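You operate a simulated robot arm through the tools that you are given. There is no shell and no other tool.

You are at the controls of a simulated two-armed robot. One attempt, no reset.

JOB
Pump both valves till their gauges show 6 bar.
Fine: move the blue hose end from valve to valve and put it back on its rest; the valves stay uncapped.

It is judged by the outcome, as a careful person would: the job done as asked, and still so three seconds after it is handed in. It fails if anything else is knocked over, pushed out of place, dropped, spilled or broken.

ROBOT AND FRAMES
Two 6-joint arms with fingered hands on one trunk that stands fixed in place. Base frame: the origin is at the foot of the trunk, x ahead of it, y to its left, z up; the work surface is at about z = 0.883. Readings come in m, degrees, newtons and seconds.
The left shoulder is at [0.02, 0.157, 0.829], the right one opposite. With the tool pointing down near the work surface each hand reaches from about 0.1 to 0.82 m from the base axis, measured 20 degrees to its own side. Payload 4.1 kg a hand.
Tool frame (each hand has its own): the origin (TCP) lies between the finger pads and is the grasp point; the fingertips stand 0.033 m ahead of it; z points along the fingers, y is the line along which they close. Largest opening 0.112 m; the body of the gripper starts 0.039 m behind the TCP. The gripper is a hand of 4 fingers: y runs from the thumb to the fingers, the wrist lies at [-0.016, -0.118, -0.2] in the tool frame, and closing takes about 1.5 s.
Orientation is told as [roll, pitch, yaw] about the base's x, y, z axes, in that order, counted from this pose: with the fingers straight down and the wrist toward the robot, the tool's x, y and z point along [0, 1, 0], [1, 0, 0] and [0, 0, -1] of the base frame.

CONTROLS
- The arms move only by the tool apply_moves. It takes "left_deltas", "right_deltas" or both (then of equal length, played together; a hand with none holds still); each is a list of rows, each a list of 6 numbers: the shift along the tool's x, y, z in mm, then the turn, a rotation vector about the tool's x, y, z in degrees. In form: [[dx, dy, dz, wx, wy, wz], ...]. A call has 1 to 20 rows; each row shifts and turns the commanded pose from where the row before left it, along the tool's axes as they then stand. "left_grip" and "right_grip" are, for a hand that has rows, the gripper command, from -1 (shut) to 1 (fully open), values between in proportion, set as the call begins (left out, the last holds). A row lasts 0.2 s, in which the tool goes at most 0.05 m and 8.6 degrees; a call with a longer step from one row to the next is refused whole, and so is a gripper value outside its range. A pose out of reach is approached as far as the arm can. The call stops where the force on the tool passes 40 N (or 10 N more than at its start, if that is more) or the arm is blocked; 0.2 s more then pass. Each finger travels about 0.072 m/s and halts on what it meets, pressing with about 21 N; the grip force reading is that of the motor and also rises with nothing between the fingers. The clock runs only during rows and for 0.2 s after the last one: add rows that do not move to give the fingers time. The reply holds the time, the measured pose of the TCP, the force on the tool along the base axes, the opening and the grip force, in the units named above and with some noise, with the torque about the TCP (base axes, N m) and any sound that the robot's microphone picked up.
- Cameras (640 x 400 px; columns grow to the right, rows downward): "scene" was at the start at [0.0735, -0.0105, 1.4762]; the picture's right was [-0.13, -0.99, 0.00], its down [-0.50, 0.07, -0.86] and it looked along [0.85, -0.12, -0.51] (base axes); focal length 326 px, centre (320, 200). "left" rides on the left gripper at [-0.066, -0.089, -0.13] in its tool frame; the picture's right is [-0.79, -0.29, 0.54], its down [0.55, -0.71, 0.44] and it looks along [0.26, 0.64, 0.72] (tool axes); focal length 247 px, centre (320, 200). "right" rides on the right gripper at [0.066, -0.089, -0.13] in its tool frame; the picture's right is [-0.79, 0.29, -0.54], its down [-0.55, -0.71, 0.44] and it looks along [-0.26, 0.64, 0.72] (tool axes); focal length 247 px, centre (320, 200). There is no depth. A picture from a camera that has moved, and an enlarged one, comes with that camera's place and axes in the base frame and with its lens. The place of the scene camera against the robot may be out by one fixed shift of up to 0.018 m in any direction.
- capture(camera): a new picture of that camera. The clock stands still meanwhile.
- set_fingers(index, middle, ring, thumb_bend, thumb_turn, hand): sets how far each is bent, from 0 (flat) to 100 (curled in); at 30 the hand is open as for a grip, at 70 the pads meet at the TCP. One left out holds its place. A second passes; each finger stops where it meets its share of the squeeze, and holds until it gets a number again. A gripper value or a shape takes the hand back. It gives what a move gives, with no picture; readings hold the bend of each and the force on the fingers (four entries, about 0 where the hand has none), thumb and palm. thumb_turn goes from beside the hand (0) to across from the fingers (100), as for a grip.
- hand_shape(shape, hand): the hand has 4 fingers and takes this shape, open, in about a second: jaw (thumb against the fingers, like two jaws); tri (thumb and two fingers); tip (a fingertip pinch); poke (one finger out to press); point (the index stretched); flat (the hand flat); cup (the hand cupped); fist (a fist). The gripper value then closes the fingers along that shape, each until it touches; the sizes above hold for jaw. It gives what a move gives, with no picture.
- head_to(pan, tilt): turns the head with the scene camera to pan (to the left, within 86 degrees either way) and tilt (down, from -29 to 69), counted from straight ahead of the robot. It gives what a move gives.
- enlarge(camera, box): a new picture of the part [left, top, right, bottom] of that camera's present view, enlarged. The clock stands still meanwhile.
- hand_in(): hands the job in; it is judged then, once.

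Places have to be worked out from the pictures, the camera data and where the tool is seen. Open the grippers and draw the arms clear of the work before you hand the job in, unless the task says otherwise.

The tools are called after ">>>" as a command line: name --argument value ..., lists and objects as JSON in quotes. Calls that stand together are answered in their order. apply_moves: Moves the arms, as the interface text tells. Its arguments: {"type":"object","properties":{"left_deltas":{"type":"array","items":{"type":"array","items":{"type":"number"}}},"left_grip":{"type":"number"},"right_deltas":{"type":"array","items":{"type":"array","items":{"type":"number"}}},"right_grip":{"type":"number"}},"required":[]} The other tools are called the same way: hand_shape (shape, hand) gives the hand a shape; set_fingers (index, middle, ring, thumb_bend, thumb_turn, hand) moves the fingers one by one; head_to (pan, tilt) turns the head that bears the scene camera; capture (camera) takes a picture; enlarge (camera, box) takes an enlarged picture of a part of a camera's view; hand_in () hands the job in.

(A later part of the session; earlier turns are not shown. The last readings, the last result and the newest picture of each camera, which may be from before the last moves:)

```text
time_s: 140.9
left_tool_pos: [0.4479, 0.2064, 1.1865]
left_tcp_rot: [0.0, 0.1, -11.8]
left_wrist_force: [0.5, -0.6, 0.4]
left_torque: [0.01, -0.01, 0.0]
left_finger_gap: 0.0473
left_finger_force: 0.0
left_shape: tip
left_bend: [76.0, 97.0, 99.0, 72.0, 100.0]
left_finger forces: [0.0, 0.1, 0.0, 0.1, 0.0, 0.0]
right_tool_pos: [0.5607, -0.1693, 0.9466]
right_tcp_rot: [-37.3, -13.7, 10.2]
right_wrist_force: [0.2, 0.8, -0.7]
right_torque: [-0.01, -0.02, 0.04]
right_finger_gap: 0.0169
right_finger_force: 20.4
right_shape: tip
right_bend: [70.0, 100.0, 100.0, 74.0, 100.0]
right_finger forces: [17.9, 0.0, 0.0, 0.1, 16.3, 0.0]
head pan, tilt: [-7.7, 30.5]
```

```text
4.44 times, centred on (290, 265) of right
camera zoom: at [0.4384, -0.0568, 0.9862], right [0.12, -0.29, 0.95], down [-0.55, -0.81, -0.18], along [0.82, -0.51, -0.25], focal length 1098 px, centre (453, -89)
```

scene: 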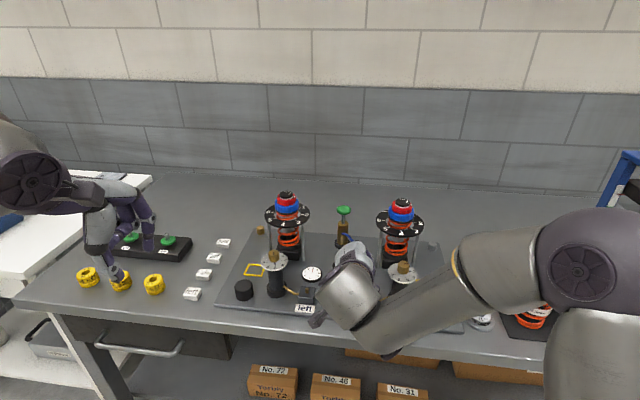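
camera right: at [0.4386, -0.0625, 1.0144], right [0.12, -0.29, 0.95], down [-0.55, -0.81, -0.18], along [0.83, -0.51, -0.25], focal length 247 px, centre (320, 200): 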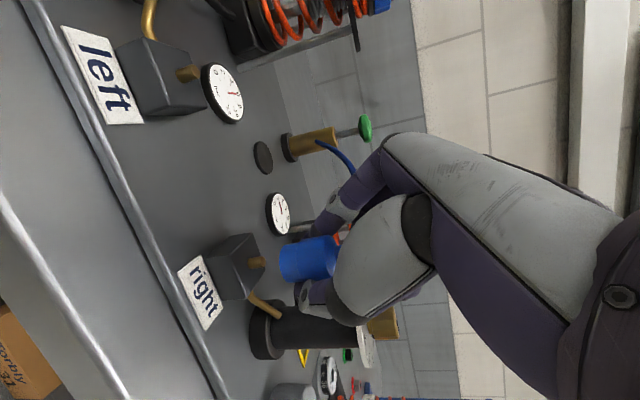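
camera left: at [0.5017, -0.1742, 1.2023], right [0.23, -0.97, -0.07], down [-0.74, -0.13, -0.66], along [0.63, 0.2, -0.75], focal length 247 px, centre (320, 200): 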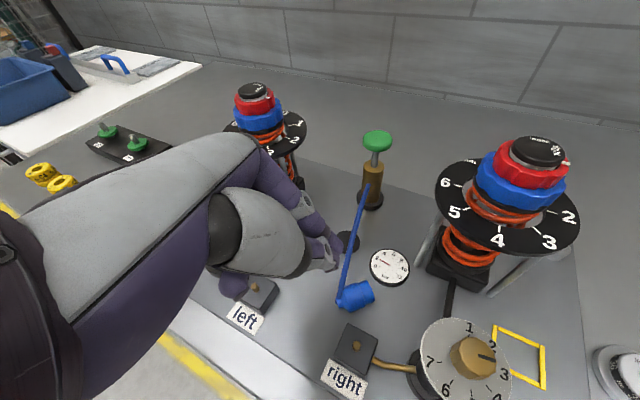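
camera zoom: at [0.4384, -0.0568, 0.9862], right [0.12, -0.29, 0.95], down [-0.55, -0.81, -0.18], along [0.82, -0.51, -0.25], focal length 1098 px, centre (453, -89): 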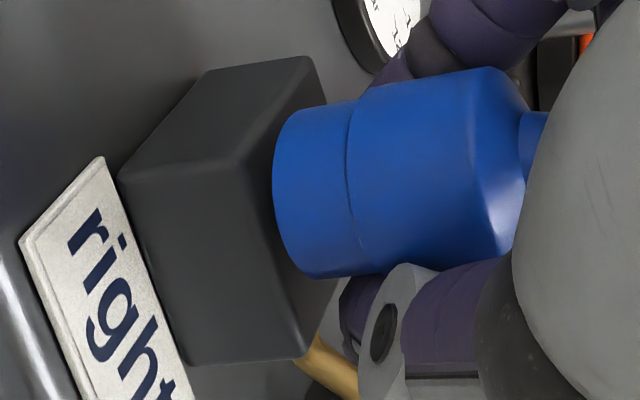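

Almost seated. I continue in 2 mm steps until contact.

>>> apply_moves --right_deltas '[[1.18, -0.47, 1.54, 0, 0, 0], [0, 0, 0, 0, 0, 0]]'

>>> apply_moves --right_deltas '[[1.18, -0.47, 1.54, 0, 0, 0], [0, 0, 0, 0, 0, 0]]'

>>> enlarge --camera "right" --box '[230, 220, 350, 310]'

```text
time_s: 141.5
left_tool_pos: [0.4488, 0.205, 1.1846]
left_tcp_rot: [0.0, -0.1, -11.9]
left_wrist_force: [-0.5, -0.4, 0.1]
left_torque: [0.0, 0.0, -0.01]
left_finger_gap: 0.0474
left_finger_force: 0.0
left_shape: tip
left_bend: [76.0, 97.0, 99.0, 72.0, 100.0]
left_finger forces: [0.0, 0.0, 0.0, 0.0, 0.0, 0.0]
right_tool_pos: [0.5617, -0.1697, 0.9444]
right_tcp_rot: [-37.4, -13.7, 10.1]
right_wrist_force: [-0.2, -0.1, -0.8]
right_torque: [-0.01, -0.01, -0.02]
right_finger_gap: 0.0167
right_finger_force: 21.0
right_shape: tip
right_bend: [70.0, 100.0, 100.0, 74.0, 100.0]
right_finger forces: [17.8, 0.1, 0.0, 0.0, 16.3, 0.0]
head pan, tilt: [-7.7, 30.5]
```

```text
time_s: 142.1
left_tool_pos: [0.4485, 0.205, 1.1856]
left_tcp_rot: [0.1, -0.1, -11.9]
left_wrist_force: [0.2, -0.4, 0.4]
left_torque: [0.03, -0.01, 0.01]
left_finger_gap: 0.0474
left_finger_force: 0.0
left_shape: tip
left_bend: [76.0, 97.0, 99.0, 72.0, 100.0]
left_finger forces: [0.1, 0.1, 0.0, 0.0, 0.0, 0.1]
right_tool_pos: [0.5606, -0.1689, 0.9439]
right_tcp_rot: [-37.4, -13.7, 10.0]
right_wrist_force: [-0.6, -0.8, 0.1]
right_torque: [0.01, 0.04, -0.03]
right_finger_gap: 0.0167
right_finger_force: 21.1
right_shape: tip
right_bend: [70.0, 100.0, 100.0, 74.0, 100.0]
right_finger forces: [18.0, 0.0, 0.1, 0.0, 16.4, 0.0]
head pan, tilt: [-7.7, 30.5]
```

```text
4.44 times, centred on (290, 265) of right
camera zoom: at [0.4385, -0.0568, 0.9826], right [0.11, -0.29, 0.95], down [-0.55, -0.81, -0.18], along [0.82, -0.51, -0.25], focal length 1098 px, centre (453, -89)
```

zoom: 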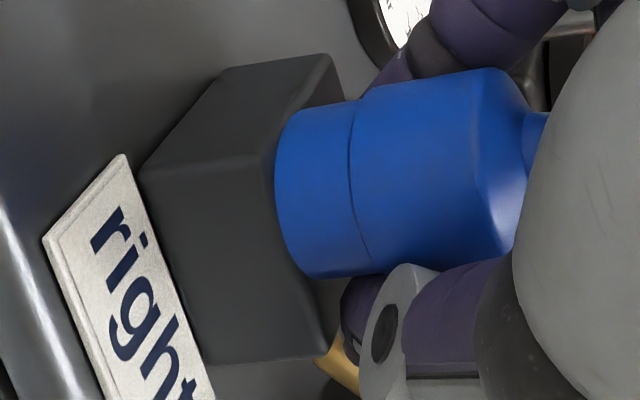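

Contact is starting. I press 2–3 mm more to seat it.

>>> apply_moves --right_deltas '[[1.18, -0.47, 1.54, 0, 0, 0], [0.6, -0.24, 0.77, 0, 0, 0], [0, 0, 0, 0, 0, 0]]'

>>> enlarge --camera "right" --box '[230, 220, 350, 310]'

>>> enlarge --camera "left" --box '[535, 50, 605, 110]'

```text
time_s: 142.9
left_tool_pos: [0.4477, 0.2066, 1.1848]
left_tcp_rot: [0.0, -0.1, -11.8]
left_wrist_force: [-0.3, -0.3, -0.1]
left_torque: [0.04, -0.01, -0.02]
left_finger_gap: 0.0473
left_finger_force: 0.0
left_shape: tip
left_bend: [76.0, 97.0, 99.0, 72.0, 100.0]
left_finger forces: [0.0, 0.0, 0.1, 0.0, 0.1, 0.1]
right_tool_pos: [0.561, -0.1685, 0.9425]
right_tcp_rot: [-37.5, -13.9, 10.2]
right_wrist_force: [-0.5, 2.0, 21.6]
right_torque: [-0.1, -0.24, 0.03]
right_finger_gap: 0.017
right_finger_force: 21.2
right_shape: tip
right_bend: [70.0, 100.0, 100.0, 74.0, 100.0]
right_finger forces: [40.3, 0.0, 0.1, 0.1, 17.4, 0.1]
head pan, tilt: [-7.7, 30.5]
```

```text
4.44 times, centred on (290, 265) of right
camera zoom: at [0.4386, -0.0568, 0.9811], right [0.11, -0.29, 0.95], down [-0.55, -0.81, -0.18], along [0.83, -0.51, -0.25], focal length 1098 px, centre (453, -89)
```

zoom: 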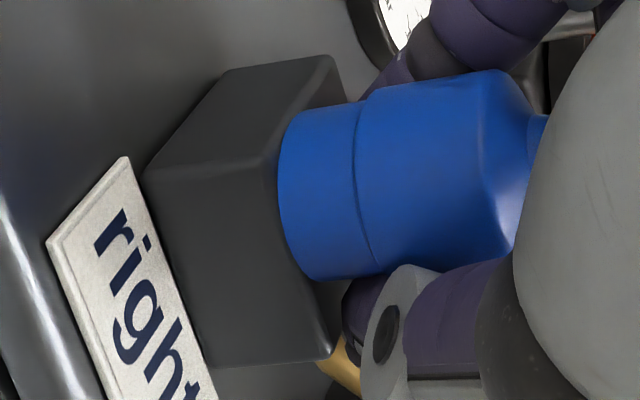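

```text
6.67 times, centred on (570, 80) of left
camera zoom: at [0.3463, 0.1601, 1.3155], right [-0.44, -0.72, -0.54], down [-0.58, 0.69, -0.44], along [0.68, 0.12, -0.72], focal length 1646 px, centre (-1347, 1000)
```

zoom: 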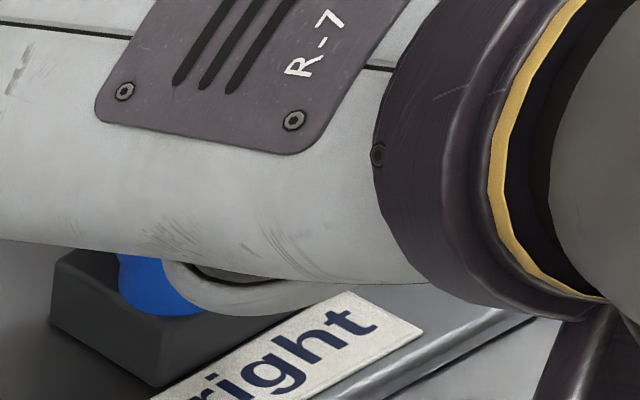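

Seated (21 N up-force). I open the pinch.

>>> apply_moves --right_deltas '[[-0.6, 0.24, -0.77, 0, 0, 0], [0, 0, 0, 0, 0, 0], [0, 0, 0, 0, 0, 0], [0, 0, 0, 0, 0, 0]]' --right_grip 0.0

>>> enlarge --camera "right" --box '[200, 160, 400, 330]'

>>> enlarge --camera "left" --box '[500, 30, 620, 130]'

```text
time_s: 143.9
left_tool_pos: [0.447, 0.2064, 1.1848]
left_tcp_rot: [-0.1, 0.0, -11.8]
left_wrist_force: [-0.5, 0.4, 0.5]
left_torque: [0.02, 0.0, 0.01]
left_finger_gap: 0.0473
left_finger_force: 0.0
left_shape: tip
left_bend: [76.0, 97.0, 99.0, 72.0, 100.0]
left_finger forces: [0.1, 0.0, 0.0, 0.0, 0.0, 0.0]
right_tool_pos: [0.5602, -0.1682, 0.942]
right_tcp_rot: [-37.4, -13.7, 10.0]
right_wrist_force: [2.4, -0.3, 8.3]
right_torque: [-0.17, 0.08, 0.12]
right_finger_gap: 0.052
right_finger_force: 0.0
right_shape: tip
right_bend: [76.0, 98.0, 99.0, 74.0, 100.0]
right_finger forces: [0.0, 2.2, 0.0, 0.0, 6.7, 0.1]
head pan, tilt: [-7.7, 30.5]
```

```text
2.35 times, centred on (300, 245) of right
camera zoom: at [0.4382, -0.057, 0.9806], right [0.12, -0.29, 0.95], down [-0.55, -0.81, -0.18], along [0.82, -0.51, -0.25], focal length 581 px, centre (367, 94)
```

zoom: 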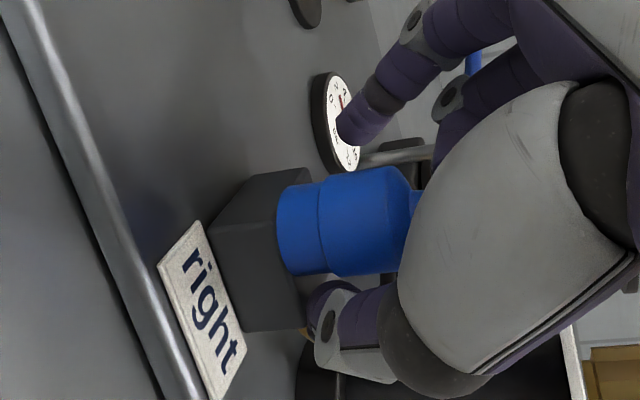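

```text
4.00 times, centred on (560, 80) of left
camera zoom: at [0.3467, 0.1599, 1.3154], right [-0.44, -0.72, -0.54], down [-0.58, 0.69, -0.43], along [0.68, 0.12, -0.72], focal length 988 px, centre (-640, 680)
```

zoom: 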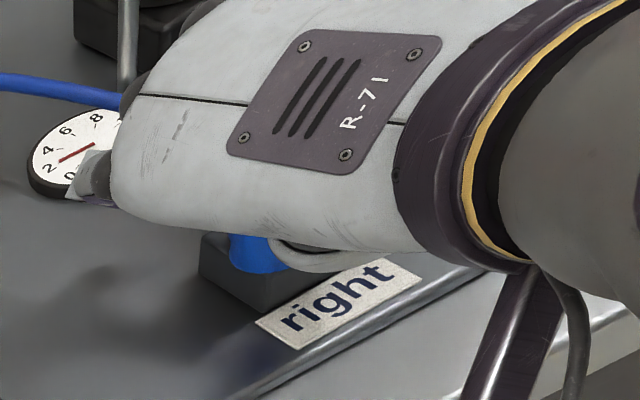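

The hose end stands on the right valve. I back the right hand out along the finger axis, slowly at first.

>>> apply_moves --right_deltas '[[-0.6, 0.24, -3, 0, 0, 0], [0, 0, -8, 0, 0, 0], [0, 0, -12, 0, 0, 0]]'

>>> enlarge --camera "right" --box '[200, 160, 400, 330]'

```text
time_s: 144.7
left_tool_pos: [0.4488, 0.2051, 1.1854]
left_tcp_rot: [0.1, -0.1, -11.9]
left_wrist_force: [1.2, -0.3, 0.4]
left_torque: [0.01, -0.01, -0.01]
left_finger_gap: 0.0473
left_finger_force: 0.1
left_shape: tip
left_bend: [76.0, 97.0, 99.0, 72.0, 100.0]
left_finger forces: [0.1, 0.1, 0.1, 0.0, 0.1, 0.0]
right_tool_pos: [0.5547, -0.1564, 0.9593]
right_tcp_rot: [-37.2, -13.6, 10.0]
right_wrist_force: [-0.5, 0.5, 0.3]
right_torque: [0.03, 0.0, -0.01]
right_finger_gap: 0.0556
right_finger_force: 0.1
right_shape: tip
right_bend: [76.0, 97.0, 99.0, 70.0, 100.0]
right_finger forces: [0.1, 0.1, 0.1, 0.0, 0.0, 0.0]
head pan, tilt: [-7.7, 30.5]
```

```text
2.35 times, centred on (300, 245) of right
camera zoom: at [0.4316, -0.0447, 0.9987], right [0.12, -0.29, 0.95], down [-0.55, -0.81, -0.18], along [0.82, -0.51, -0.25], focal length 581 px, centre (367, 94)
```

zoom: 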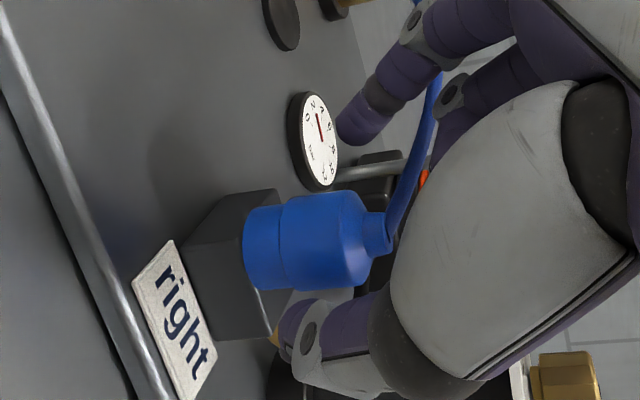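

The hose end stays upright on the right valve. I retreat fully, go up and turn the right hand to the pressing pose used before (25° forward tilt).

>>> apply_moves --right_deltas '[[0, 0, -20, 0, 0, 0], [0, 0, -20, 0, 0, 0], [0, 0, -20, 0, 0, 0], [-18.9, 7.5, -24.7, 0, 0, 0], [-18.9, 7.5, -24.7, 0, 0, 0], [-18.9, 7.5, -24.7, 0, 0, 0], [-18.9, 7.5, -24.7, 0, 0, 0], [-18.9, 7.5, -24.7, 0, 0, 0], [0, 0, 0, 2.95, -1.18, 3.86], [0, 0, 0, 2.95, -1.18, 3.86], [0, 0, 0, 5.44, 0, -4.16], [0, 0, 0, 5.44, 0, -4.16], [0, 0, 0, 0, 7.48, 0], [0, 0, 0, 0, 7.48, 0], [0, 0, 0, 0, 7.48, 0], [0, 0, 0, 0, 7.48, 0], [0, 0, 0, 0, 7.48, 0], [0, 0, 0, -8.3, 0, 0], [0, 0, 0, -8.3, 0, 0], [0, 0, 0, -8.3, 0, 0]]'

>>> hand_shape --hand "right" --shape "tri"

>>> capture --camera "scene"

>>> enlarge --camera "left" --box '[400, 20, 640, 200]'

```text
time_s: 148.9
left_tool_pos: [0.4478, 0.2055, 1.1853]
left_tcp_rot: [0.0, 0.0, -11.9]
left_wrist_force: [0.5, 0.0, -0.6]
left_torque: [-0.03, 0.01, 0.01]
left_finger_gap: 0.0476
left_finger_force: 0.1
left_shape: tip
left_bend: [76.0, 97.0, 99.0, 72.0, 100.0]
left_finger forces: [0.1, 0.0, 0.1, 0.0, 0.1, 0.1]
right_tool_pos: [0.5358, -0.1223, 1.1649]
right_tcp_rot: [0.1, -24.9, 0.2]
right_wrist_force: [-0.9, 0.8, 0.3]
right_torque: [-0.03, 0.01, -0.01]
right_finger_gap: 0.056
right_finger_force: 0.0
right_shape: tip
right_bend: [76.0, 97.0, 99.0, 70.0, 100.0]
right_finger forces: [0.0, 0.0, 0.0, 0.0, 0.1, 0.0]
head pan, tilt: [-7.7, 30.5]
```

```text
time_s: 149.8
left_tool_pos: [0.4481, 0.2058, 1.1842]
left_tcp_rot: [-0.1, 0.0, -11.9]
left_wrist_force: [0.1, 0.2, 0.6]
left_torque: [0.02, -0.01, 0.03]
left_finger_gap: 0.0476
left_finger_force: 0.2
left_shape: tip
left_bend: [76.0, 97.0, 99.0, 72.0, 100.0]
left_finger forces: [0.0, 0.0, 0.1, 0.1, 0.1, 0.0]
right_tool_pos: [0.5366, -0.1226, 1.1655]
right_tcp_rot: [-0.1, -24.9, 0.0]
right_wrist_force: [-0.1, 0.3, 0.5]
right_torque: [-0.04, 0.04, 0.0]
right_finger_gap: 0.1116
right_finger_force: 0.1
right_shape: tri
right_bend: [30.0, 30.0, 99.0, 30.0, 98.0]
right_finger forces: [0.0, 0.1, 0.0, 0.0, 0.0, 0.0]
head pan, tilt: [-7.7, 30.5]
```

```text
taken
```

scene: 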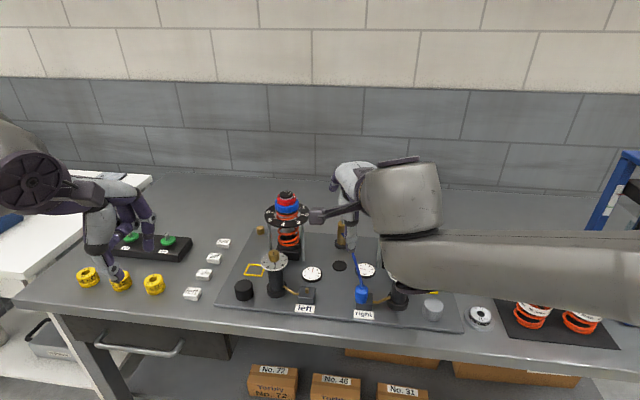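

```text
2.22 times, centred on (520, 110) of left
camera zoom: at [0.3468, 0.1598, 1.3154], right [-0.44, -0.72, -0.54], down [-0.58, 0.69, -0.43], along [0.68, 0.12, -0.72], focal length 549 px, centre (-124, 400)
```

zoom: 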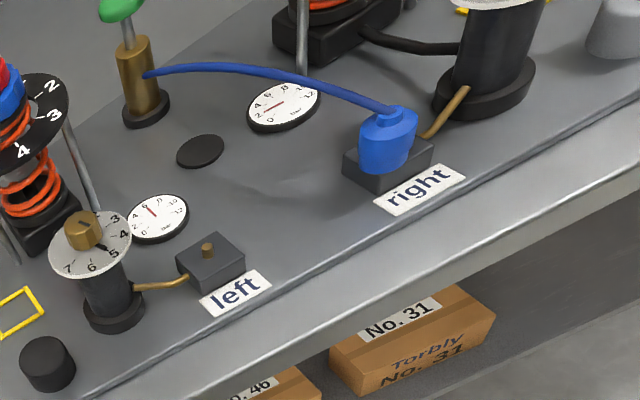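

Hose end is on the right valve and both gauges are visible from the left camera. I close the tri shape and bring the fingertips above the pump knob.

>>> apply_moves --right_deltas '[[-6.3, 24.2, 25.6, 0, 0, 0], [-6.3, 24.2, 25.6, 0, 0, 0], [-6.3, 24.2, 25.6, 0, 0, 0], [-6.3, 24.2, 25.6, 0, 0, 0], [-6.3, 24.2, 25.6, 0, 0, 0], [-6.3, 24.2, 25.6, 0, 0, 0], [-6.3, 24.2, 25.6, 0, 0, 0], [0, 0, 0, 0, 0, 0]]' --right_grip -1

>>> enlarge --camera "right" --box '[220, 180, 400, 320]'

>>> enlarge --camera "left" --box '[490, 40, 550, 85]'

>>> enlarge --camera "scene" --box '[300, 150, 460, 300]'

```text
time_s: 151.6
left_tool_pos: [0.4491, 0.2071, 1.1859]
left_tcp_rot: [0.1, 0.0, -11.8]
left_wrist_force: [-0.8, 0.7, 0.1]
left_torque: [0.02, -0.03, -0.02]
left_finger_gap: 0.0475
left_finger_force: 0.0
left_shape: tip
left_bend: [76.0, 97.0, 99.0, 72.0, 100.0]
left_finger forces: [0.1, 0.1, 0.0, 0.1, 0.1, 0.0]
right_tool_pos: [0.765, -0.1653, 1.0736]
right_tcp_rot: [0.0, -24.9, 0.2]
right_wrist_force: [0.7, -1.1, -0.4]
right_torque: [-0.01, 0.0, 0.0]
right_finger_gap: 0.0002
right_finger_force: 20.3
right_shape: tri
right_bend: [70.0, 70.0, 100.0, 49.0, 100.0]
right_finger forces: [0.0, 0.1, 0.1, 0.0, 0.0, 0.1]
head pan, tilt: [-7.7, 30.5]
```

```text
2.86 times, centred on (310, 250) of right
camera zoom: at [0.6303, -0.0999, 1.1529], right [0.04, -0.79, 0.61], down [-0.46, -0.55, -0.69], along [0.89, -0.26, -0.38], focal length 706 px, centre (349, 57)
```

zoom: 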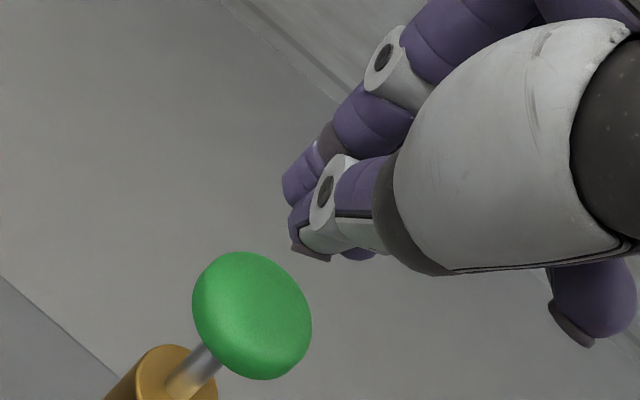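

```text
8.89 times, centred on (520, 62) of left
camera zoom: at [0.3467, 0.1598, 1.3155], right [-0.44, -0.72, -0.54], down [-0.58, 0.69, -0.43], along [0.68, 0.12, -0.72], focal length 2195 px, centre (-1458, 1422)
```

zoom: 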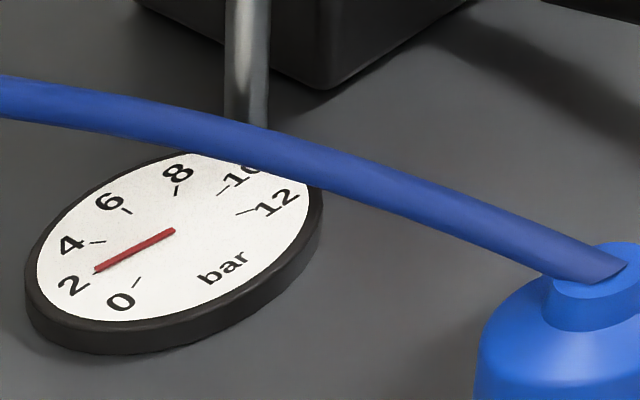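

```text
2.67 times, centred on (380, 225) of scene
camera zoom: at [0.0734, -0.0105, 1.4762], right [-0.13, -0.99, 0.0], down [-0.5, 0.07, -0.86], along [0.85, -0.12, -0.51], focal length 870 px, centre (160, 133)
```

zoom: 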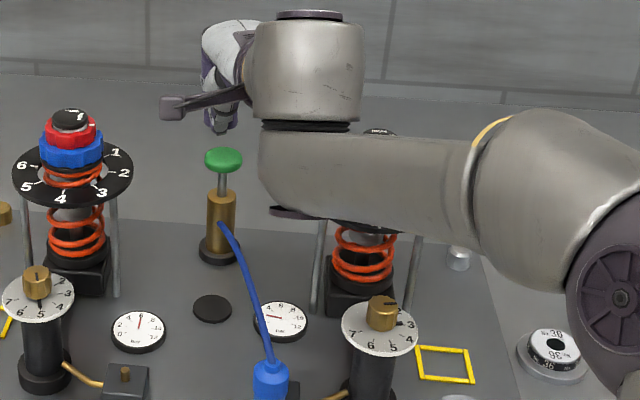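

Right gauge reads 2 bar. I lower to the knob and press the first part of a stroke (to z about 1.038), then read the gauge.

>>> apply_moves --right_deltas '[[0, -3.38, 7.26, 0, 0, 0], [0, -3.38, 7.26, 0, 0, 0], [0, -3.38, 7.26, 0, 0, 0], [0, -1.69, 3.63, 0, 0, 0], [0, -1.69, 3.63, 0, 0, 0], [0, -1.69, 3.63, 0, 0, 0], [0, 0, 0, 0, 0, 0]]'

>>> enlarge --camera "left" --box '[490, 40, 550, 85]'

>>> enlarge --camera "right" --box '[220, 180, 400, 320]'

```text
time_s: 153.2
left_tool_pos: [0.4475, 0.205, 1.1855]
left_tcp_rot: [0.0, 0.0, -11.9]
left_wrist_force: [0.7, 0.9, 0.2]
left_torque: [0.01, -0.01, 0.0]
left_finger_gap: 0.0472
left_finger_force: 0.0
left_shape: tip
left_bend: [76.0, 97.0, 99.0, 72.0, 100.0]
left_finger forces: [0.0, 0.0, 0.0, 0.0, 0.1, 0.0]
right_tool_pos: [0.7655, -0.1656, 1.0383]
right_tcp_rot: [0.0, -24.9, 0.1]
right_wrist_force: [1.3, 0.6, 2.7]
right_torque: [0.06, -0.05, -0.04]
right_finger_gap: 0.0002
right_finger_force: 21.0
right_shape: tri
right_bend: [70.0, 70.0, 100.0, 49.0, 100.0]
right_finger forces: [0.0, 0.0, 0.0, 0.0, 0.1, 0.1]
head pan, tilt: [-7.7, 30.5]
```

```text
8.89 times, centred on (520, 62) of left
camera zoom: at [0.3467, 0.1599, 1.3154], right [-0.44, -0.72, -0.54], down [-0.58, 0.69, -0.43], along [0.68, 0.12, -0.72], focal length 2195 px, centre (-1458, 1422)
```

zoom: 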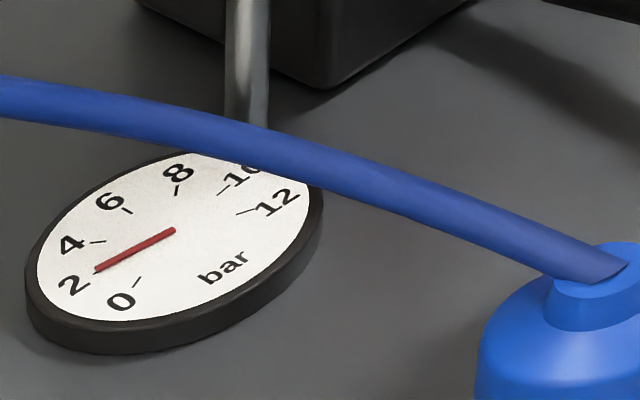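

```text
2.86 times, centred on (310, 250) of right
camera zoom: at [0.6298, -0.0997, 1.1176], right [0.03, -0.79, 0.61], down [-0.46, -0.55, -0.69], along [0.89, -0.26, -0.38], focal length 706 px, centre (349, 57)
```

zoom: 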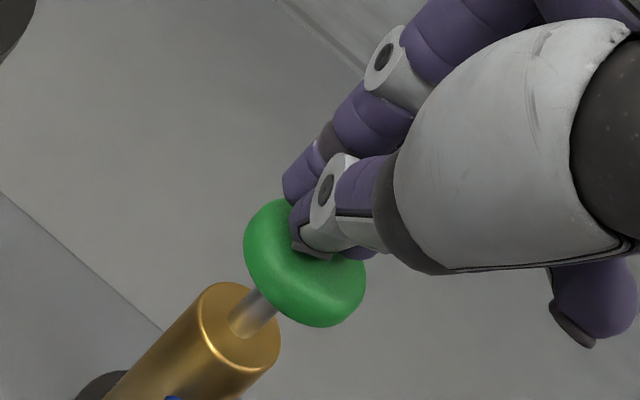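

Gauge still at 2 after about 6 mm of stroke. I press on 4 mm and read again.

>>> apply_moves --right_deltas '[[0, -1.69, 3.63, 0, 0, 0], [0, 0, 0, 0, 0, 0]]'

>>> enlarge --camera "left" --box '[490, 40, 550, 85]'

```text
time_s: 153.8
left_tool_pos: [0.4485, 0.2055, 1.1851]
left_tcp_rot: [0.1, 0.0, -11.9]
left_wrist_force: [-0.6, 0.0, -0.9]
left_torque: [0.0, -0.02, -0.02]
left_finger_gap: 0.0476
left_finger_force: 0.1
left_shape: tip
left_bend: [76.0, 97.0, 99.0, 72.0, 100.0]
left_finger forces: [0.0, 0.1, 0.0, 0.0, 0.0, 0.1]
right_tool_pos: [0.7649, -0.1653, 1.035]
right_tcp_rot: [0.0, -24.9, 0.3]
right_wrist_force: [-1.6, 0.7, 4.0]
right_torque: [0.08, 0.01, 0.0]
right_finger_gap: 0.0
right_finger_force: 21.1
right_shape: tri
right_bend: [70.0, 70.0, 100.0, 49.0, 100.0]
right_finger forces: [0.0, 0.0, 0.1, 0.1, 0.0, 0.0]
head pan, tilt: [-7.7, 30.5]
```

```text
8.89 times, centred on (520, 62) of left
camera zoom: at [0.3467, 0.1599, 1.3154], right [-0.44, -0.72, -0.54], down [-0.58, 0.69, -0.43], along [0.68, 0.12, -0.72], focal length 2195 px, centre (-1458, 1422)
```

zoom: 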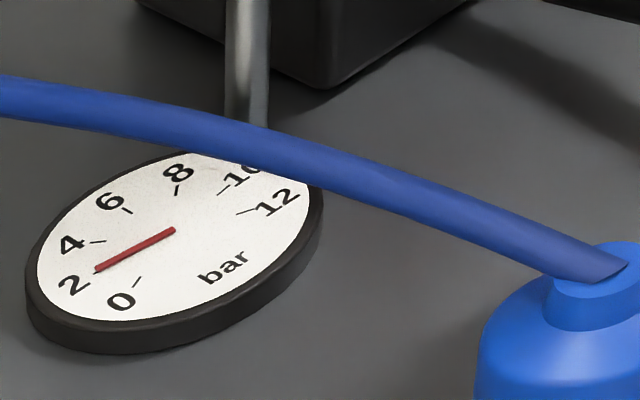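

Still 2. I press 4 mm more.

>>> apply_moves --right_deltas '[[0, -1.69, 3.63, 0, 0, 0], [0, 0, 0, 0, 0, 0]]'

>>> enlarge --camera "left" --box '[490, 40, 550, 85]'

```text
time_s: 154.4
left_tool_pos: [0.4487, 0.2056, 1.1868]
left_tcp_rot: [0.0, 0.0, -11.9]
left_wrist_force: [-0.2, -0.6, 0.4]
left_torque: [0.0, 0.04, -0.02]
left_finger_gap: 0.0476
left_finger_force: 0.1
left_shape: tip
left_bend: [76.0, 97.0, 99.0, 72.0, 100.0]
left_finger forces: [0.0, 0.0, 0.1, 0.1, 0.1, 0.0]
right_tool_pos: [0.7652, -0.1654, 1.0306]
right_tcp_rot: [0.0, -24.9, 0.1]
right_wrist_force: [-1.4, 1.8, 5.0]
right_torque: [0.08, -0.01, 0.02]
right_finger_gap: 0.0
right_finger_force: 21.0
right_shape: tri
right_bend: [70.0, 70.0, 100.0, 49.0, 100.0]
right_finger forces: [0.1, 0.1, 0.1, 0.0, 0.0, 0.0]
head pan, tilt: [-7.7, 30.5]
```

```text
8.89 times, centred on (520, 62) of left
camera zoom: at [0.3466, 0.1599, 1.3154], right [-0.44, -0.72, -0.54], down [-0.58, 0.69, -0.43], along [0.68, 0.12, -0.72], focal length 2195 px, centre (-1458, 1422)
```

zoom: 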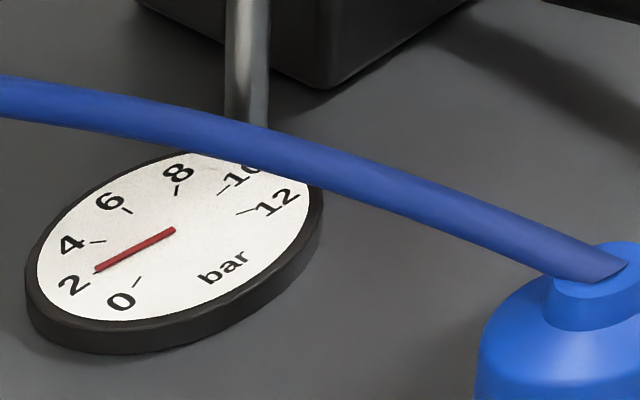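

Still 2 with 14 mm of stroke. I press another 4 mm (the left valve responded at this depth).

>>> apply_moves --right_deltas '[[0, -1.69, 3.63, 0, 0, 0], [0, 0, 0, 0, 0, 0]]'

>>> enlarge --camera "left" --box '[490, 40, 550, 85]'

>>> enlarge --camera "right" --box '[220, 180, 400, 320]'

```text
time_s: 155.0
left_tool_pos: [0.4485, 0.2051, 1.1846]
left_tcp_rot: [-0.1, 0.0, -11.9]
left_wrist_force: [-0.3, -0.3, -0.3]
left_torque: [0.0, 0.01, 0.0]
left_finger_gap: 0.0478
left_finger_force: 0.1
left_shape: tip
left_bend: [76.0, 97.0, 99.0, 72.0, 100.0]
left_finger forces: [0.0, 0.0, 0.0, 0.1, 0.0, 0.0]
right_tool_pos: [0.7644, -0.1662, 1.0269]
right_tcp_rot: [0.0, -24.9, 0.1]
right_wrist_force: [-1.3, 1.7, 5.5]
right_torque: [0.06, 0.02, -0.01]
right_finger_gap: 0.0
right_finger_force: 21.2
right_shape: tri
right_bend: [70.0, 70.0, 100.0, 49.0, 100.0]
right_finger forces: [0.0, 0.0, 0.0, 0.0, 0.1, 0.0]
head pan, tilt: [-7.7, 30.5]
```

```text
8.89 times, centred on (520, 62) of left
camera zoom: at [0.3466, 0.1599, 1.3155], right [-0.44, -0.72, -0.54], down [-0.58, 0.69, -0.43], along [0.68, 0.12, -0.72], focal length 2195 px, centre (-1458, 1422)
```

zoom: 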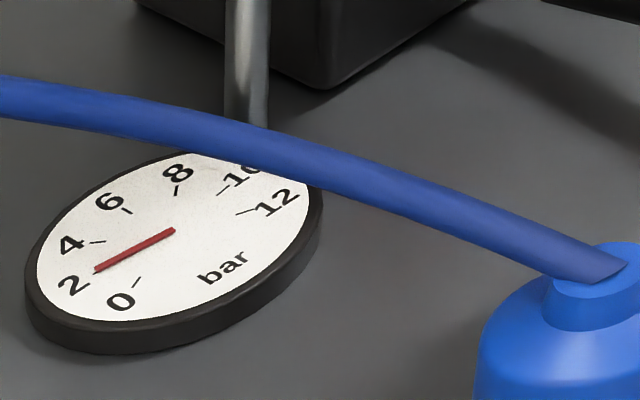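

```text
2.86 times, centred on (310, 250) of right
camera zoom: at [0.6297, -0.0999, 1.1058], right [0.03, -0.79, 0.61], down [-0.46, -0.55, -0.69], along [0.89, -0.26, -0.38], focal length 706 px, centre (349, 57)
```

zoom: 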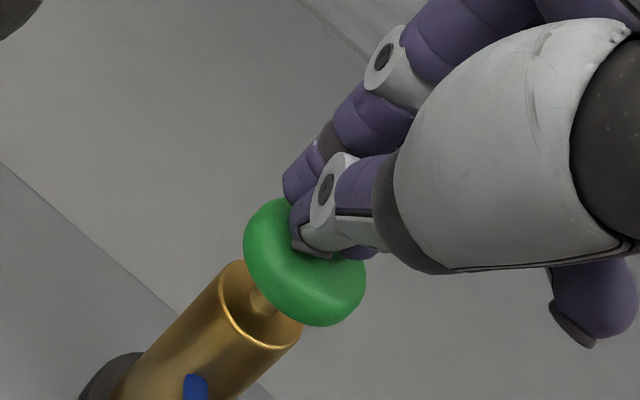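

No change yet at the same depth as for the left valve. I press another 4 mm to rule out a slightly deeper trigger.

>>> apply_moves --right_deltas '[[0, -1.69, 3.63, 0, 0, 0], [0, 0, 0, 0, 0, 0]]'

>>> enlarge --camera "left" --box '[490, 40, 550, 85]'

>>> enlarge --camera "left" --box '[520, 40, 620, 120]'

```text
time_s: 155.6
left_tool_pos: [0.4484, 0.2062, 1.1862]
left_tcp_rot: [0.0, 0.0, -12.0]
left_wrist_force: [0.3, 0.5, -0.3]
left_torque: [0.01, 0.0, -0.01]
left_finger_gap: 0.0478
left_finger_force: 0.2
left_shape: tip
left_bend: [76.0, 97.0, 99.0, 72.0, 100.0]
left_finger forces: [0.0, 0.0, 0.0, 0.0, 0.0, 0.0]
right_tool_pos: [0.7642, -0.1665, 1.0253]
right_tcp_rot: [0.0, -25.1, 0.2]
right_wrist_force: [-4.5, 1.1, 14.0]
right_torque: [0.15, 0.01, 0.06]
right_finger_gap: 0.0
right_finger_force: 20.8
right_shape: tri
right_bend: [70.0, 70.0, 100.0, 50.0, 100.0]
right_finger forces: [0.0, 0.0, 0.1, 0.1, 0.1, 0.1]
head pan, tilt: [-7.7, 30.5]
```

```text
8.89 times, centred on (520, 62) of left
camera zoom: at [0.3462, 0.16, 1.3156], right [-0.44, -0.72, -0.54], down [-0.58, 0.69, -0.44], along [0.68, 0.12, -0.72], focal length 2195 px, centre (-1458, 1422)
```

zoom: 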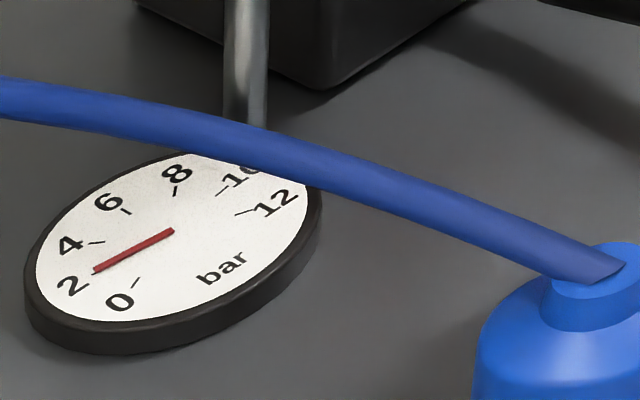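

```text
5.00 times, centred on (570, 80) of left
camera zoom: at [0.3462, 0.16, 1.3156], right [-0.44, -0.72, -0.54], down [-0.58, 0.69, -0.44], along [0.68, 0.12, -0.72], focal length 1235 px, centre (-930, 800)
```

zoom: 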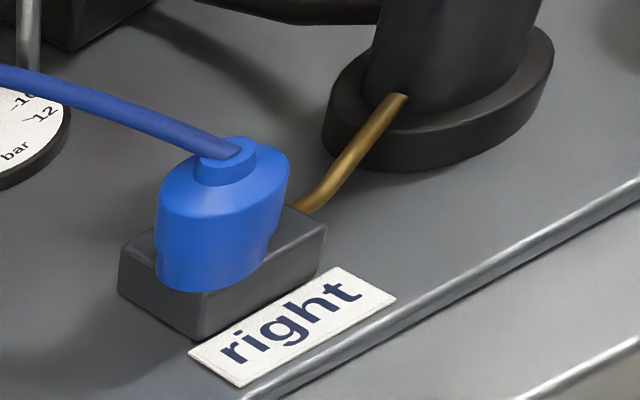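

The stroke bottomed out (14 N) with the gauge still at 2, so the hose end is probably not quite seated on the right valve. I lift off the knob and inspect the hose end closely.

>>> apply_moves --right_deltas '[[0, 1.69, -3.63, 0, 0, 0], [0, 3.4, -7.2, 0, 0, 0], [0, 3.4, -7.2, 0, 0, 0], [0, 3.4, -7.2, 0, 0, 0], [0, 6, -14, 0, 0, 0], [0, 6, -14, 0, 0, 0]]'

>>> enlarge --camera "scene" --box '[335, 265, 395, 325]'

>>> enlarge --camera "left" --box '[535, 50, 605, 110]'

>>> capture --camera "right"

```text
time_s: 157.0
left_tool_pos: [0.45, 0.2064, 1.1853]
left_tcp_rot: [0.1, 0.0, -11.8]
left_wrist_force: [0.9, -0.1, 0.2]
left_torque: [0.02, 0.01, 0.02]
left_finger_gap: 0.0478
left_finger_force: 0.1
left_shape: tip
left_bend: [76.0, 97.0, 99.0, 72.0, 100.0]
left_finger forces: [0.0, 0.0, 0.1, 0.0, 0.0, 0.0]
right_tool_pos: [0.7638, -0.1668, 1.0813]
right_tcp_rot: [0.0, -24.9, 0.1]
right_wrist_force: [0.6, 0.0, 0.3]
right_torque: [-0.01, -0.01, -0.01]
right_finger_gap: 0.0001
right_finger_force: 21.1
right_shape: tri
right_bend: [70.0, 70.0, 100.0, 50.0, 100.0]
right_finger forces: [0.1, 0.1, 0.0, 0.0, 0.0, 0.0]
head pan, tilt: [-7.7, 30.5]
```

```text
6.67 times, centred on (365, 295) of scene
camera zoom: at [0.0736, -0.0105, 1.4762], right [-0.13, -0.99, 0.0], down [-0.5, 0.07, -0.86], along [0.85, -0.12, -0.51], focal length 2174 px, centre (20, -433)
```

zoom: 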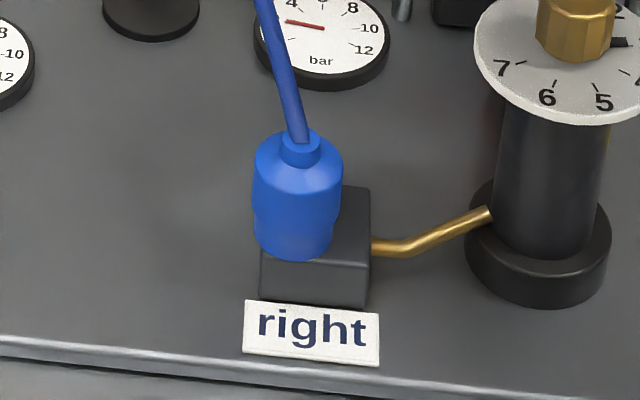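

```text
6.67 times, centred on (570, 80) of left
camera zoom: at [0.3469, 0.1598, 1.3154], right [-0.44, -0.72, -0.54], down [-0.58, 0.69, -0.43], along [0.68, 0.12, -0.72], focal length 1646 px, centre (-1347, 1000)
```

zoom: 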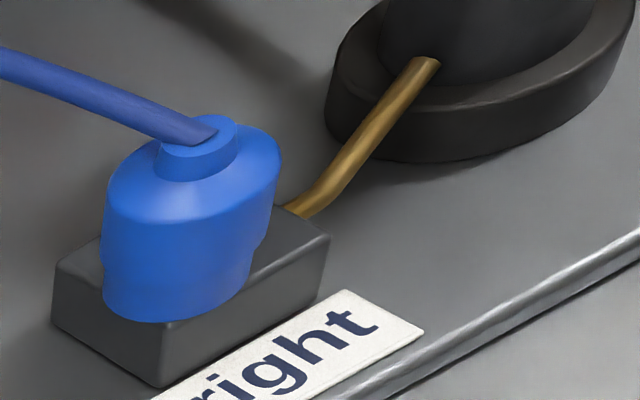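

```text
taken
camera right: at [0.6291, -0.0999, 1.1598], right [0.03, -0.79, 0.61], down [-0.46, -0.55, -0.69], along [0.89, -0.26, -0.38], focal length 247 px, centre (320, 200)
```

right: 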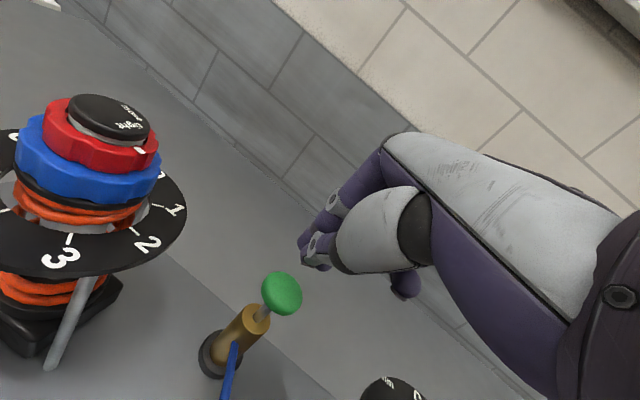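

From the scene view the hose end looks off-centre toward the robot and left on the box. I zoom further to measure.

>>> enlarge --camera "scene" --box '[350, 278, 378, 310]'

>>> enlarge --camera "left" --box '[540, 60, 580, 100]'

```text
12.50 times, centred on (364, 294) of scene
camera zoom: at [0.0736, -0.0105, 1.4762], right [-0.13, -0.99, 0.0], down [-0.5, 0.07, -0.86], along [0.85, -0.12, -0.51], focal length 4077 px, centre (-230, -975)
```

zoom: 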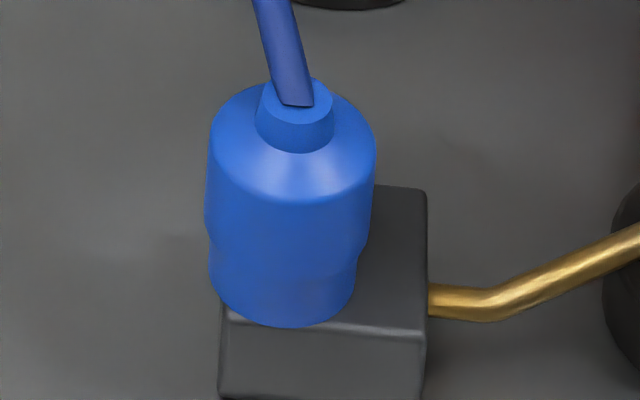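

```text
10.00 times, centred on (560, 80) of left
camera zoom: at [0.3469, 0.1598, 1.3154], right [-0.44, -0.72, -0.54], down [-0.58, 0.69, -0.43], along [0.68, 0.12, -0.72], focal length 2470 px, centre (-2080, 1400)
```

zoom: 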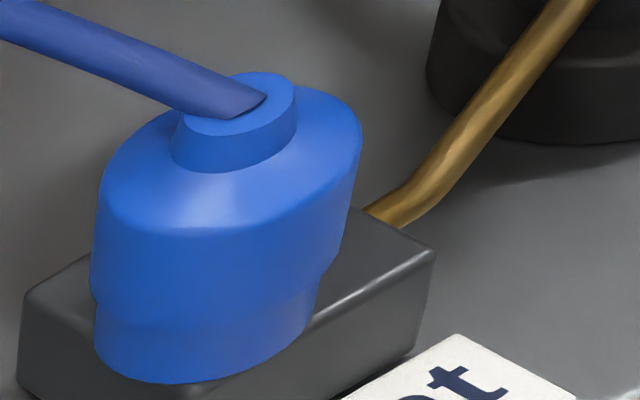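

The hose end sits about 9 mm off the nub (toward the robot and left), which explains the missing connection. I retract the right arm to the side, then I will nudge the hose end into place with the closed left fingertips.

>>> apply_moves --right_deltas '[[0, 12.7, -27.2, 0, 0, 0], [0, 6, -14, 0, 0, 0], [0, -31.3, -24.1, 0, 0, 0], [0, -31.3, -24.1, 0, 0, 0], [0, -31.3, -24.1, 0, 0, 0], [0, -31.3, -24.1, 0, 0, 0], [0, -31.3, -24.1, 0, 0, 0], [0, -31.3, -24.1, 0, 0, 0], [0, -31.3, -24.1, 0, 0, 0], [-42, 0, 0, 0, 0, 0], [-42, 0, 0, 0, 0, 0], [-42, 0, 0, 0, 0, 0], [-42, 0, 0, 0, 0, 0], [-42, 0, 0, 0, 0, 0], [-42, 0, 0, 0, 0, 0]]'

>>> enlarge --camera "right" --box '[0, 180, 200, 340]'

>>> enlarge --camera "scene" --box '[340, 270, 390, 315]'

```text
time_s: 160.2
left_tool_pos: [0.4481, 0.2045, 1.1853]
left_tcp_rot: [0.0, 0.0, -12.0]
left_wrist_force: [0.1, 0.4, -0.3]
left_torque: [-0.01, 0.02, 0.0]
left_finger_gap: 0.0475
left_finger_force: 0.1
left_shape: tip
left_bend: [76.0, 97.0, 99.0, 72.0, 100.0]
left_finger forces: [0.1, 0.1, 0.1, 0.0, 0.0, 0.0]
right_tool_pos: [0.4962, -0.4187, 1.1872]
right_tcp_rot: [0.0, -25.0, 0.2]
right_wrist_force: [-0.4, 1.2, 0.4]
right_torque: [-0.03, -0.02, -0.04]
right_finger_gap: 0.0
right_finger_force: 21.0
right_shape: tri
right_bend: [70.0, 70.0, 100.0, 50.0, 100.0]
right_finger forces: [0.1, 0.0, 0.0, 0.0, 0.1, 0.0]
head pan, tilt: [-7.7, 30.5]
```

```text
2.50 times, centred on (100, 260) of right
camera zoom: at [0.3603, -0.3533, 1.2659], right [0.03, -0.79, 0.61], down [-0.46, -0.55, -0.69], along [0.89, -0.26, -0.38], focal length 617 px, centre (870, 50)
```

zoom: 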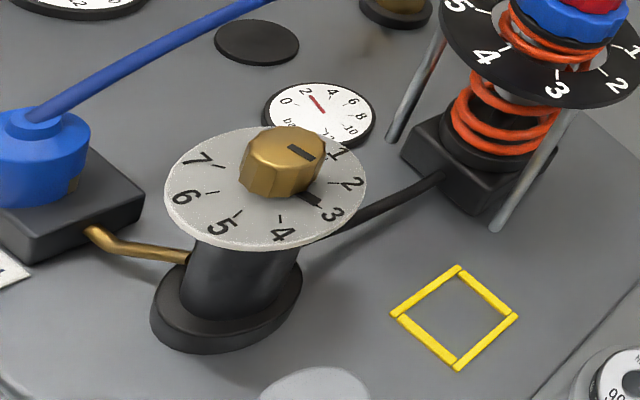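

```text
8.89 times, centred on (365, 292) of scene
camera zoom: at [0.0734, -0.0101, 1.4762], right [-0.13, -0.99, 0.0], down [-0.5, 0.07, -0.86], along [0.85, -0.12, -0.51], focal length 2899 px, centre (-80, -622)
```

zoom: 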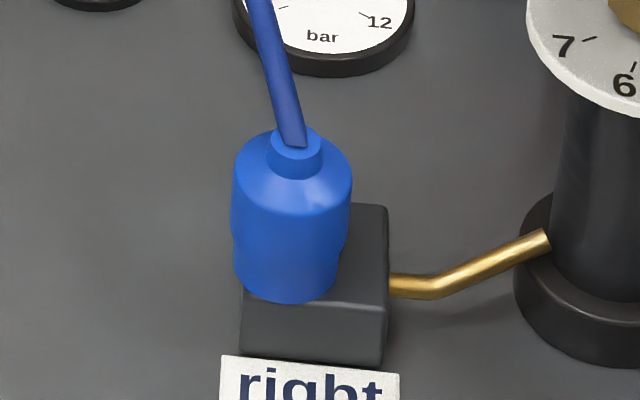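

From the right camera I can see what looks like the brass nub beside the hose end. I enlarge to be sure.

>>> enlarge --camera "right" --box '[0, 210, 60, 270]'

```text
6.67 times, centred on (30, 240) of right
camera zoom: at [0.3603, -0.3533, 1.2659], right [0.03, -0.79, 0.61], down [-0.46, -0.55, -0.69], along [0.89, -0.26, -0.38], focal length 1646 px, centre (2253, -67)
```

zoom: 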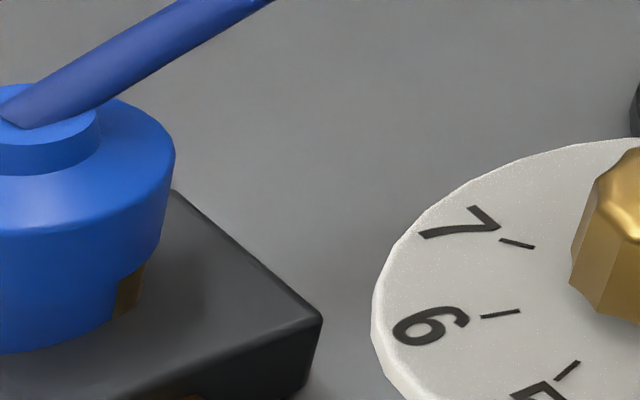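

Confirmed: the hose end stands beside the nub, touching it, not on it. Since it is tangent to the nub I know the exact correction: lift and move about 17 mm toward the nub. I return the right hand to its release pose to regrip it.

>>> hand_shape --hand "right" --shape "tip"

>>> apply_moves --right_deltas '[[37, 3.4, 4.6, 0, 0, 0], [37, 3.4, 4.6, 0, 0, 0], [37, 3.4, 4.6, 0, 0, 0], [37, 3.4, 4.6, 0, 0, 0], [37, 3.4, 4.6, 0, 0, 0], [37, 3.4, 4.6, 0, 0, 0], [37, 3.4, 4.6, 0, 0, 0], [37, 3.4, 4.6, 0, 0, 0], [0, 0, 0, 8.3, 0, 0], [0, 0, 0, 8.3, 0, 0], [0, 0, 0, 8.3, 0, 0], [0, 0, 0, 0, -7.48, 0], [0, 0, 0, 0, -7.48, 0], [0, 0, 0, 0, -7.48, 0], [0, 0, 0, 0, -7.48, 0], [0, 0, 0, 0, -7.48, 0], [0, 0, 0, -5.44, 0, 4.16], [0, 0, 0, -5.44, 0, 4.16], [0, 0, 0, -2.95, 1.18, -3.86], [0, 0, 0, -2.95, 1.18, -3.86]]' --right_grip 0.0

>>> enlarge --camera "right" --box '[60, 160, 300, 340]'

```text
time_s: 161.1
left_tool_pos: [0.4468, 0.2063, 1.1854]
left_tcp_rot: [0.0, 0.0, -11.8]
left_wrist_force: [-0.6, -0.5, -0.8]
left_torque: [-0.03, 0.0, -0.03]
left_finger_gap: 0.0478
left_finger_force: 0.1
left_shape: tip
left_bend: [76.0, 97.0, 99.0, 72.0, 100.0]
left_finger forces: [0.0, 0.0, 0.0, 0.0, 0.0, 0.0]
right_tool_pos: [0.4947, -0.4202, 1.1866]
right_tcp_rot: [0.1, -25.0, 0.1]
right_wrist_force: [0.1, -0.5, -0.8]
right_torque: [0.0, -0.02, -0.01]
right_finger_gap: 0.1115
right_finger_force: 0.0
right_shape: tip
right_bend: [31.0, 97.0, 99.0, 30.0, 98.0]
right_finger forces: [0.1, 0.1, 0.1, 0.0, 0.1, 0.1]
head pan, tilt: [-7.7, 30.5]
```

```text
time_s: 165.3
left_tool_pos: [0.4484, 0.2059, 1.1857]
left_tcp_rot: [0.1, 0.1, -11.9]
left_wrist_force: [0.9, -0.4, -0.5]
left_torque: [-0.04, 0.0, 0.0]
left_finger_gap: 0.0475
left_finger_force: 0.1
left_shape: tip
left_bend: [76.0, 97.0, 99.0, 72.0, 100.0]
left_finger forces: [0.1, 0.1, 0.1, 0.0, 0.0, 0.0]
right_tool_pos: [0.5336, -0.1215, 1.1642]
right_tcp_rot: [-37.5, -13.7, 10.2]
right_wrist_force: [0.0, -0.7, -0.5]
right_torque: [-0.07, 0.01, -0.03]
right_finger_gap: 0.0566
right_finger_force: 0.1
right_shape: tip
right_bend: [76.0, 97.0, 99.0, 70.0, 100.0]
right_finger forces: [0.1, 0.0, 0.0, 0.1, 0.1, 0.0]
head pan, tilt: [-7.7, 30.5]
```

```text
2.22 times, centred on (180, 250) of right
camera zoom: at [0.412, -0.0104, 1.2041], right [0.12, -0.29, 0.95], down [-0.55, -0.81, -0.18], along [0.83, -0.5, -0.25], focal length 549 px, centre (631, 89)
```

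zoom: 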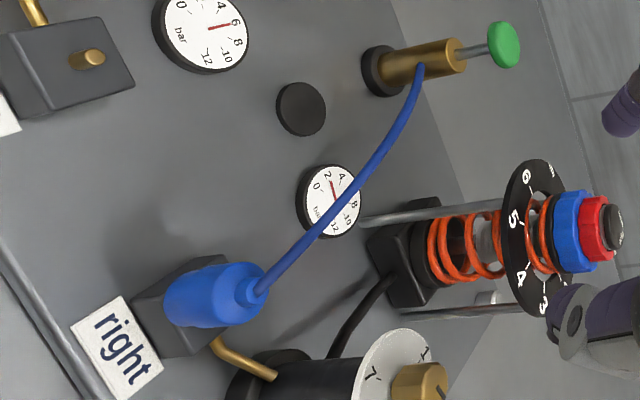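

The right hand is back in its pinch pose. I go down along the same path to just short of the hose end.

>>> apply_moves --right_deltas '[[18.8, -6.8, 24.7, 0, 0, 0], [18.8, -6.8, 24.7, 0, 0, 0], [18.8, -6.8, 24.7, 0, 0, 0], [18.8, -6.8, 24.7, 0, 0, 0], [18.8, -6.8, 24.7, 0, 0, 0], [0, 0, 20, 0, 0, 0], [0, 0, 20, 0, 0, 0], [0, 0, 15, 0, 0, 0], [0, 0, 0, 0, 0, 0]]'

>>> enlarge --camera "right" --box '[200, 160, 400, 330]'

```text
time_s: 167.3
left_tool_pos: [0.4486, 0.2063, 1.1848]
left_tcp_rot: [0.1, 0.0, -11.9]
left_wrist_force: [0.4, -0.2, 0.6]
left_torque: [0.02, -0.01, -0.02]
left_finger_gap: 0.0474
left_finger_force: 0.0
left_shape: tip
left_bend: [76.0, 97.0, 99.0, 72.0, 100.0]
left_finger forces: [0.0, 0.1, 0.1, 0.0, 0.0, 0.0]
right_tool_pos: [0.5534, -0.1534, 0.9637]
right_tcp_rot: [-37.4, -13.7, 10.1]
right_wrist_force: [-0.4, -1.6, -0.2]
right_torque: [-0.03, 0.01, -0.01]
right_finger_gap: 0.0562
right_finger_force: 0.2
right_shape: tip
right_bend: [76.0, 97.0, 99.0, 70.0, 100.0]
right_finger forces: [0.0, 0.1, 0.0, 0.0, 0.1, 0.1]
head pan, tilt: [-7.7, 30.5]
```

```text
2.35 times, centred on (300, 245) of right
camera zoom: at [0.4321, -0.0413, 1.0029], right [0.12, -0.29, 0.95], down [-0.55, -0.81, -0.18], along [0.83, -0.51, -0.25], focal length 581 px, centre (367, 94)
```

zoom: 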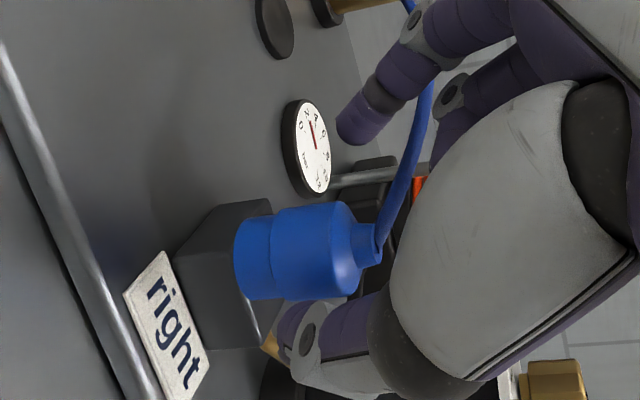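

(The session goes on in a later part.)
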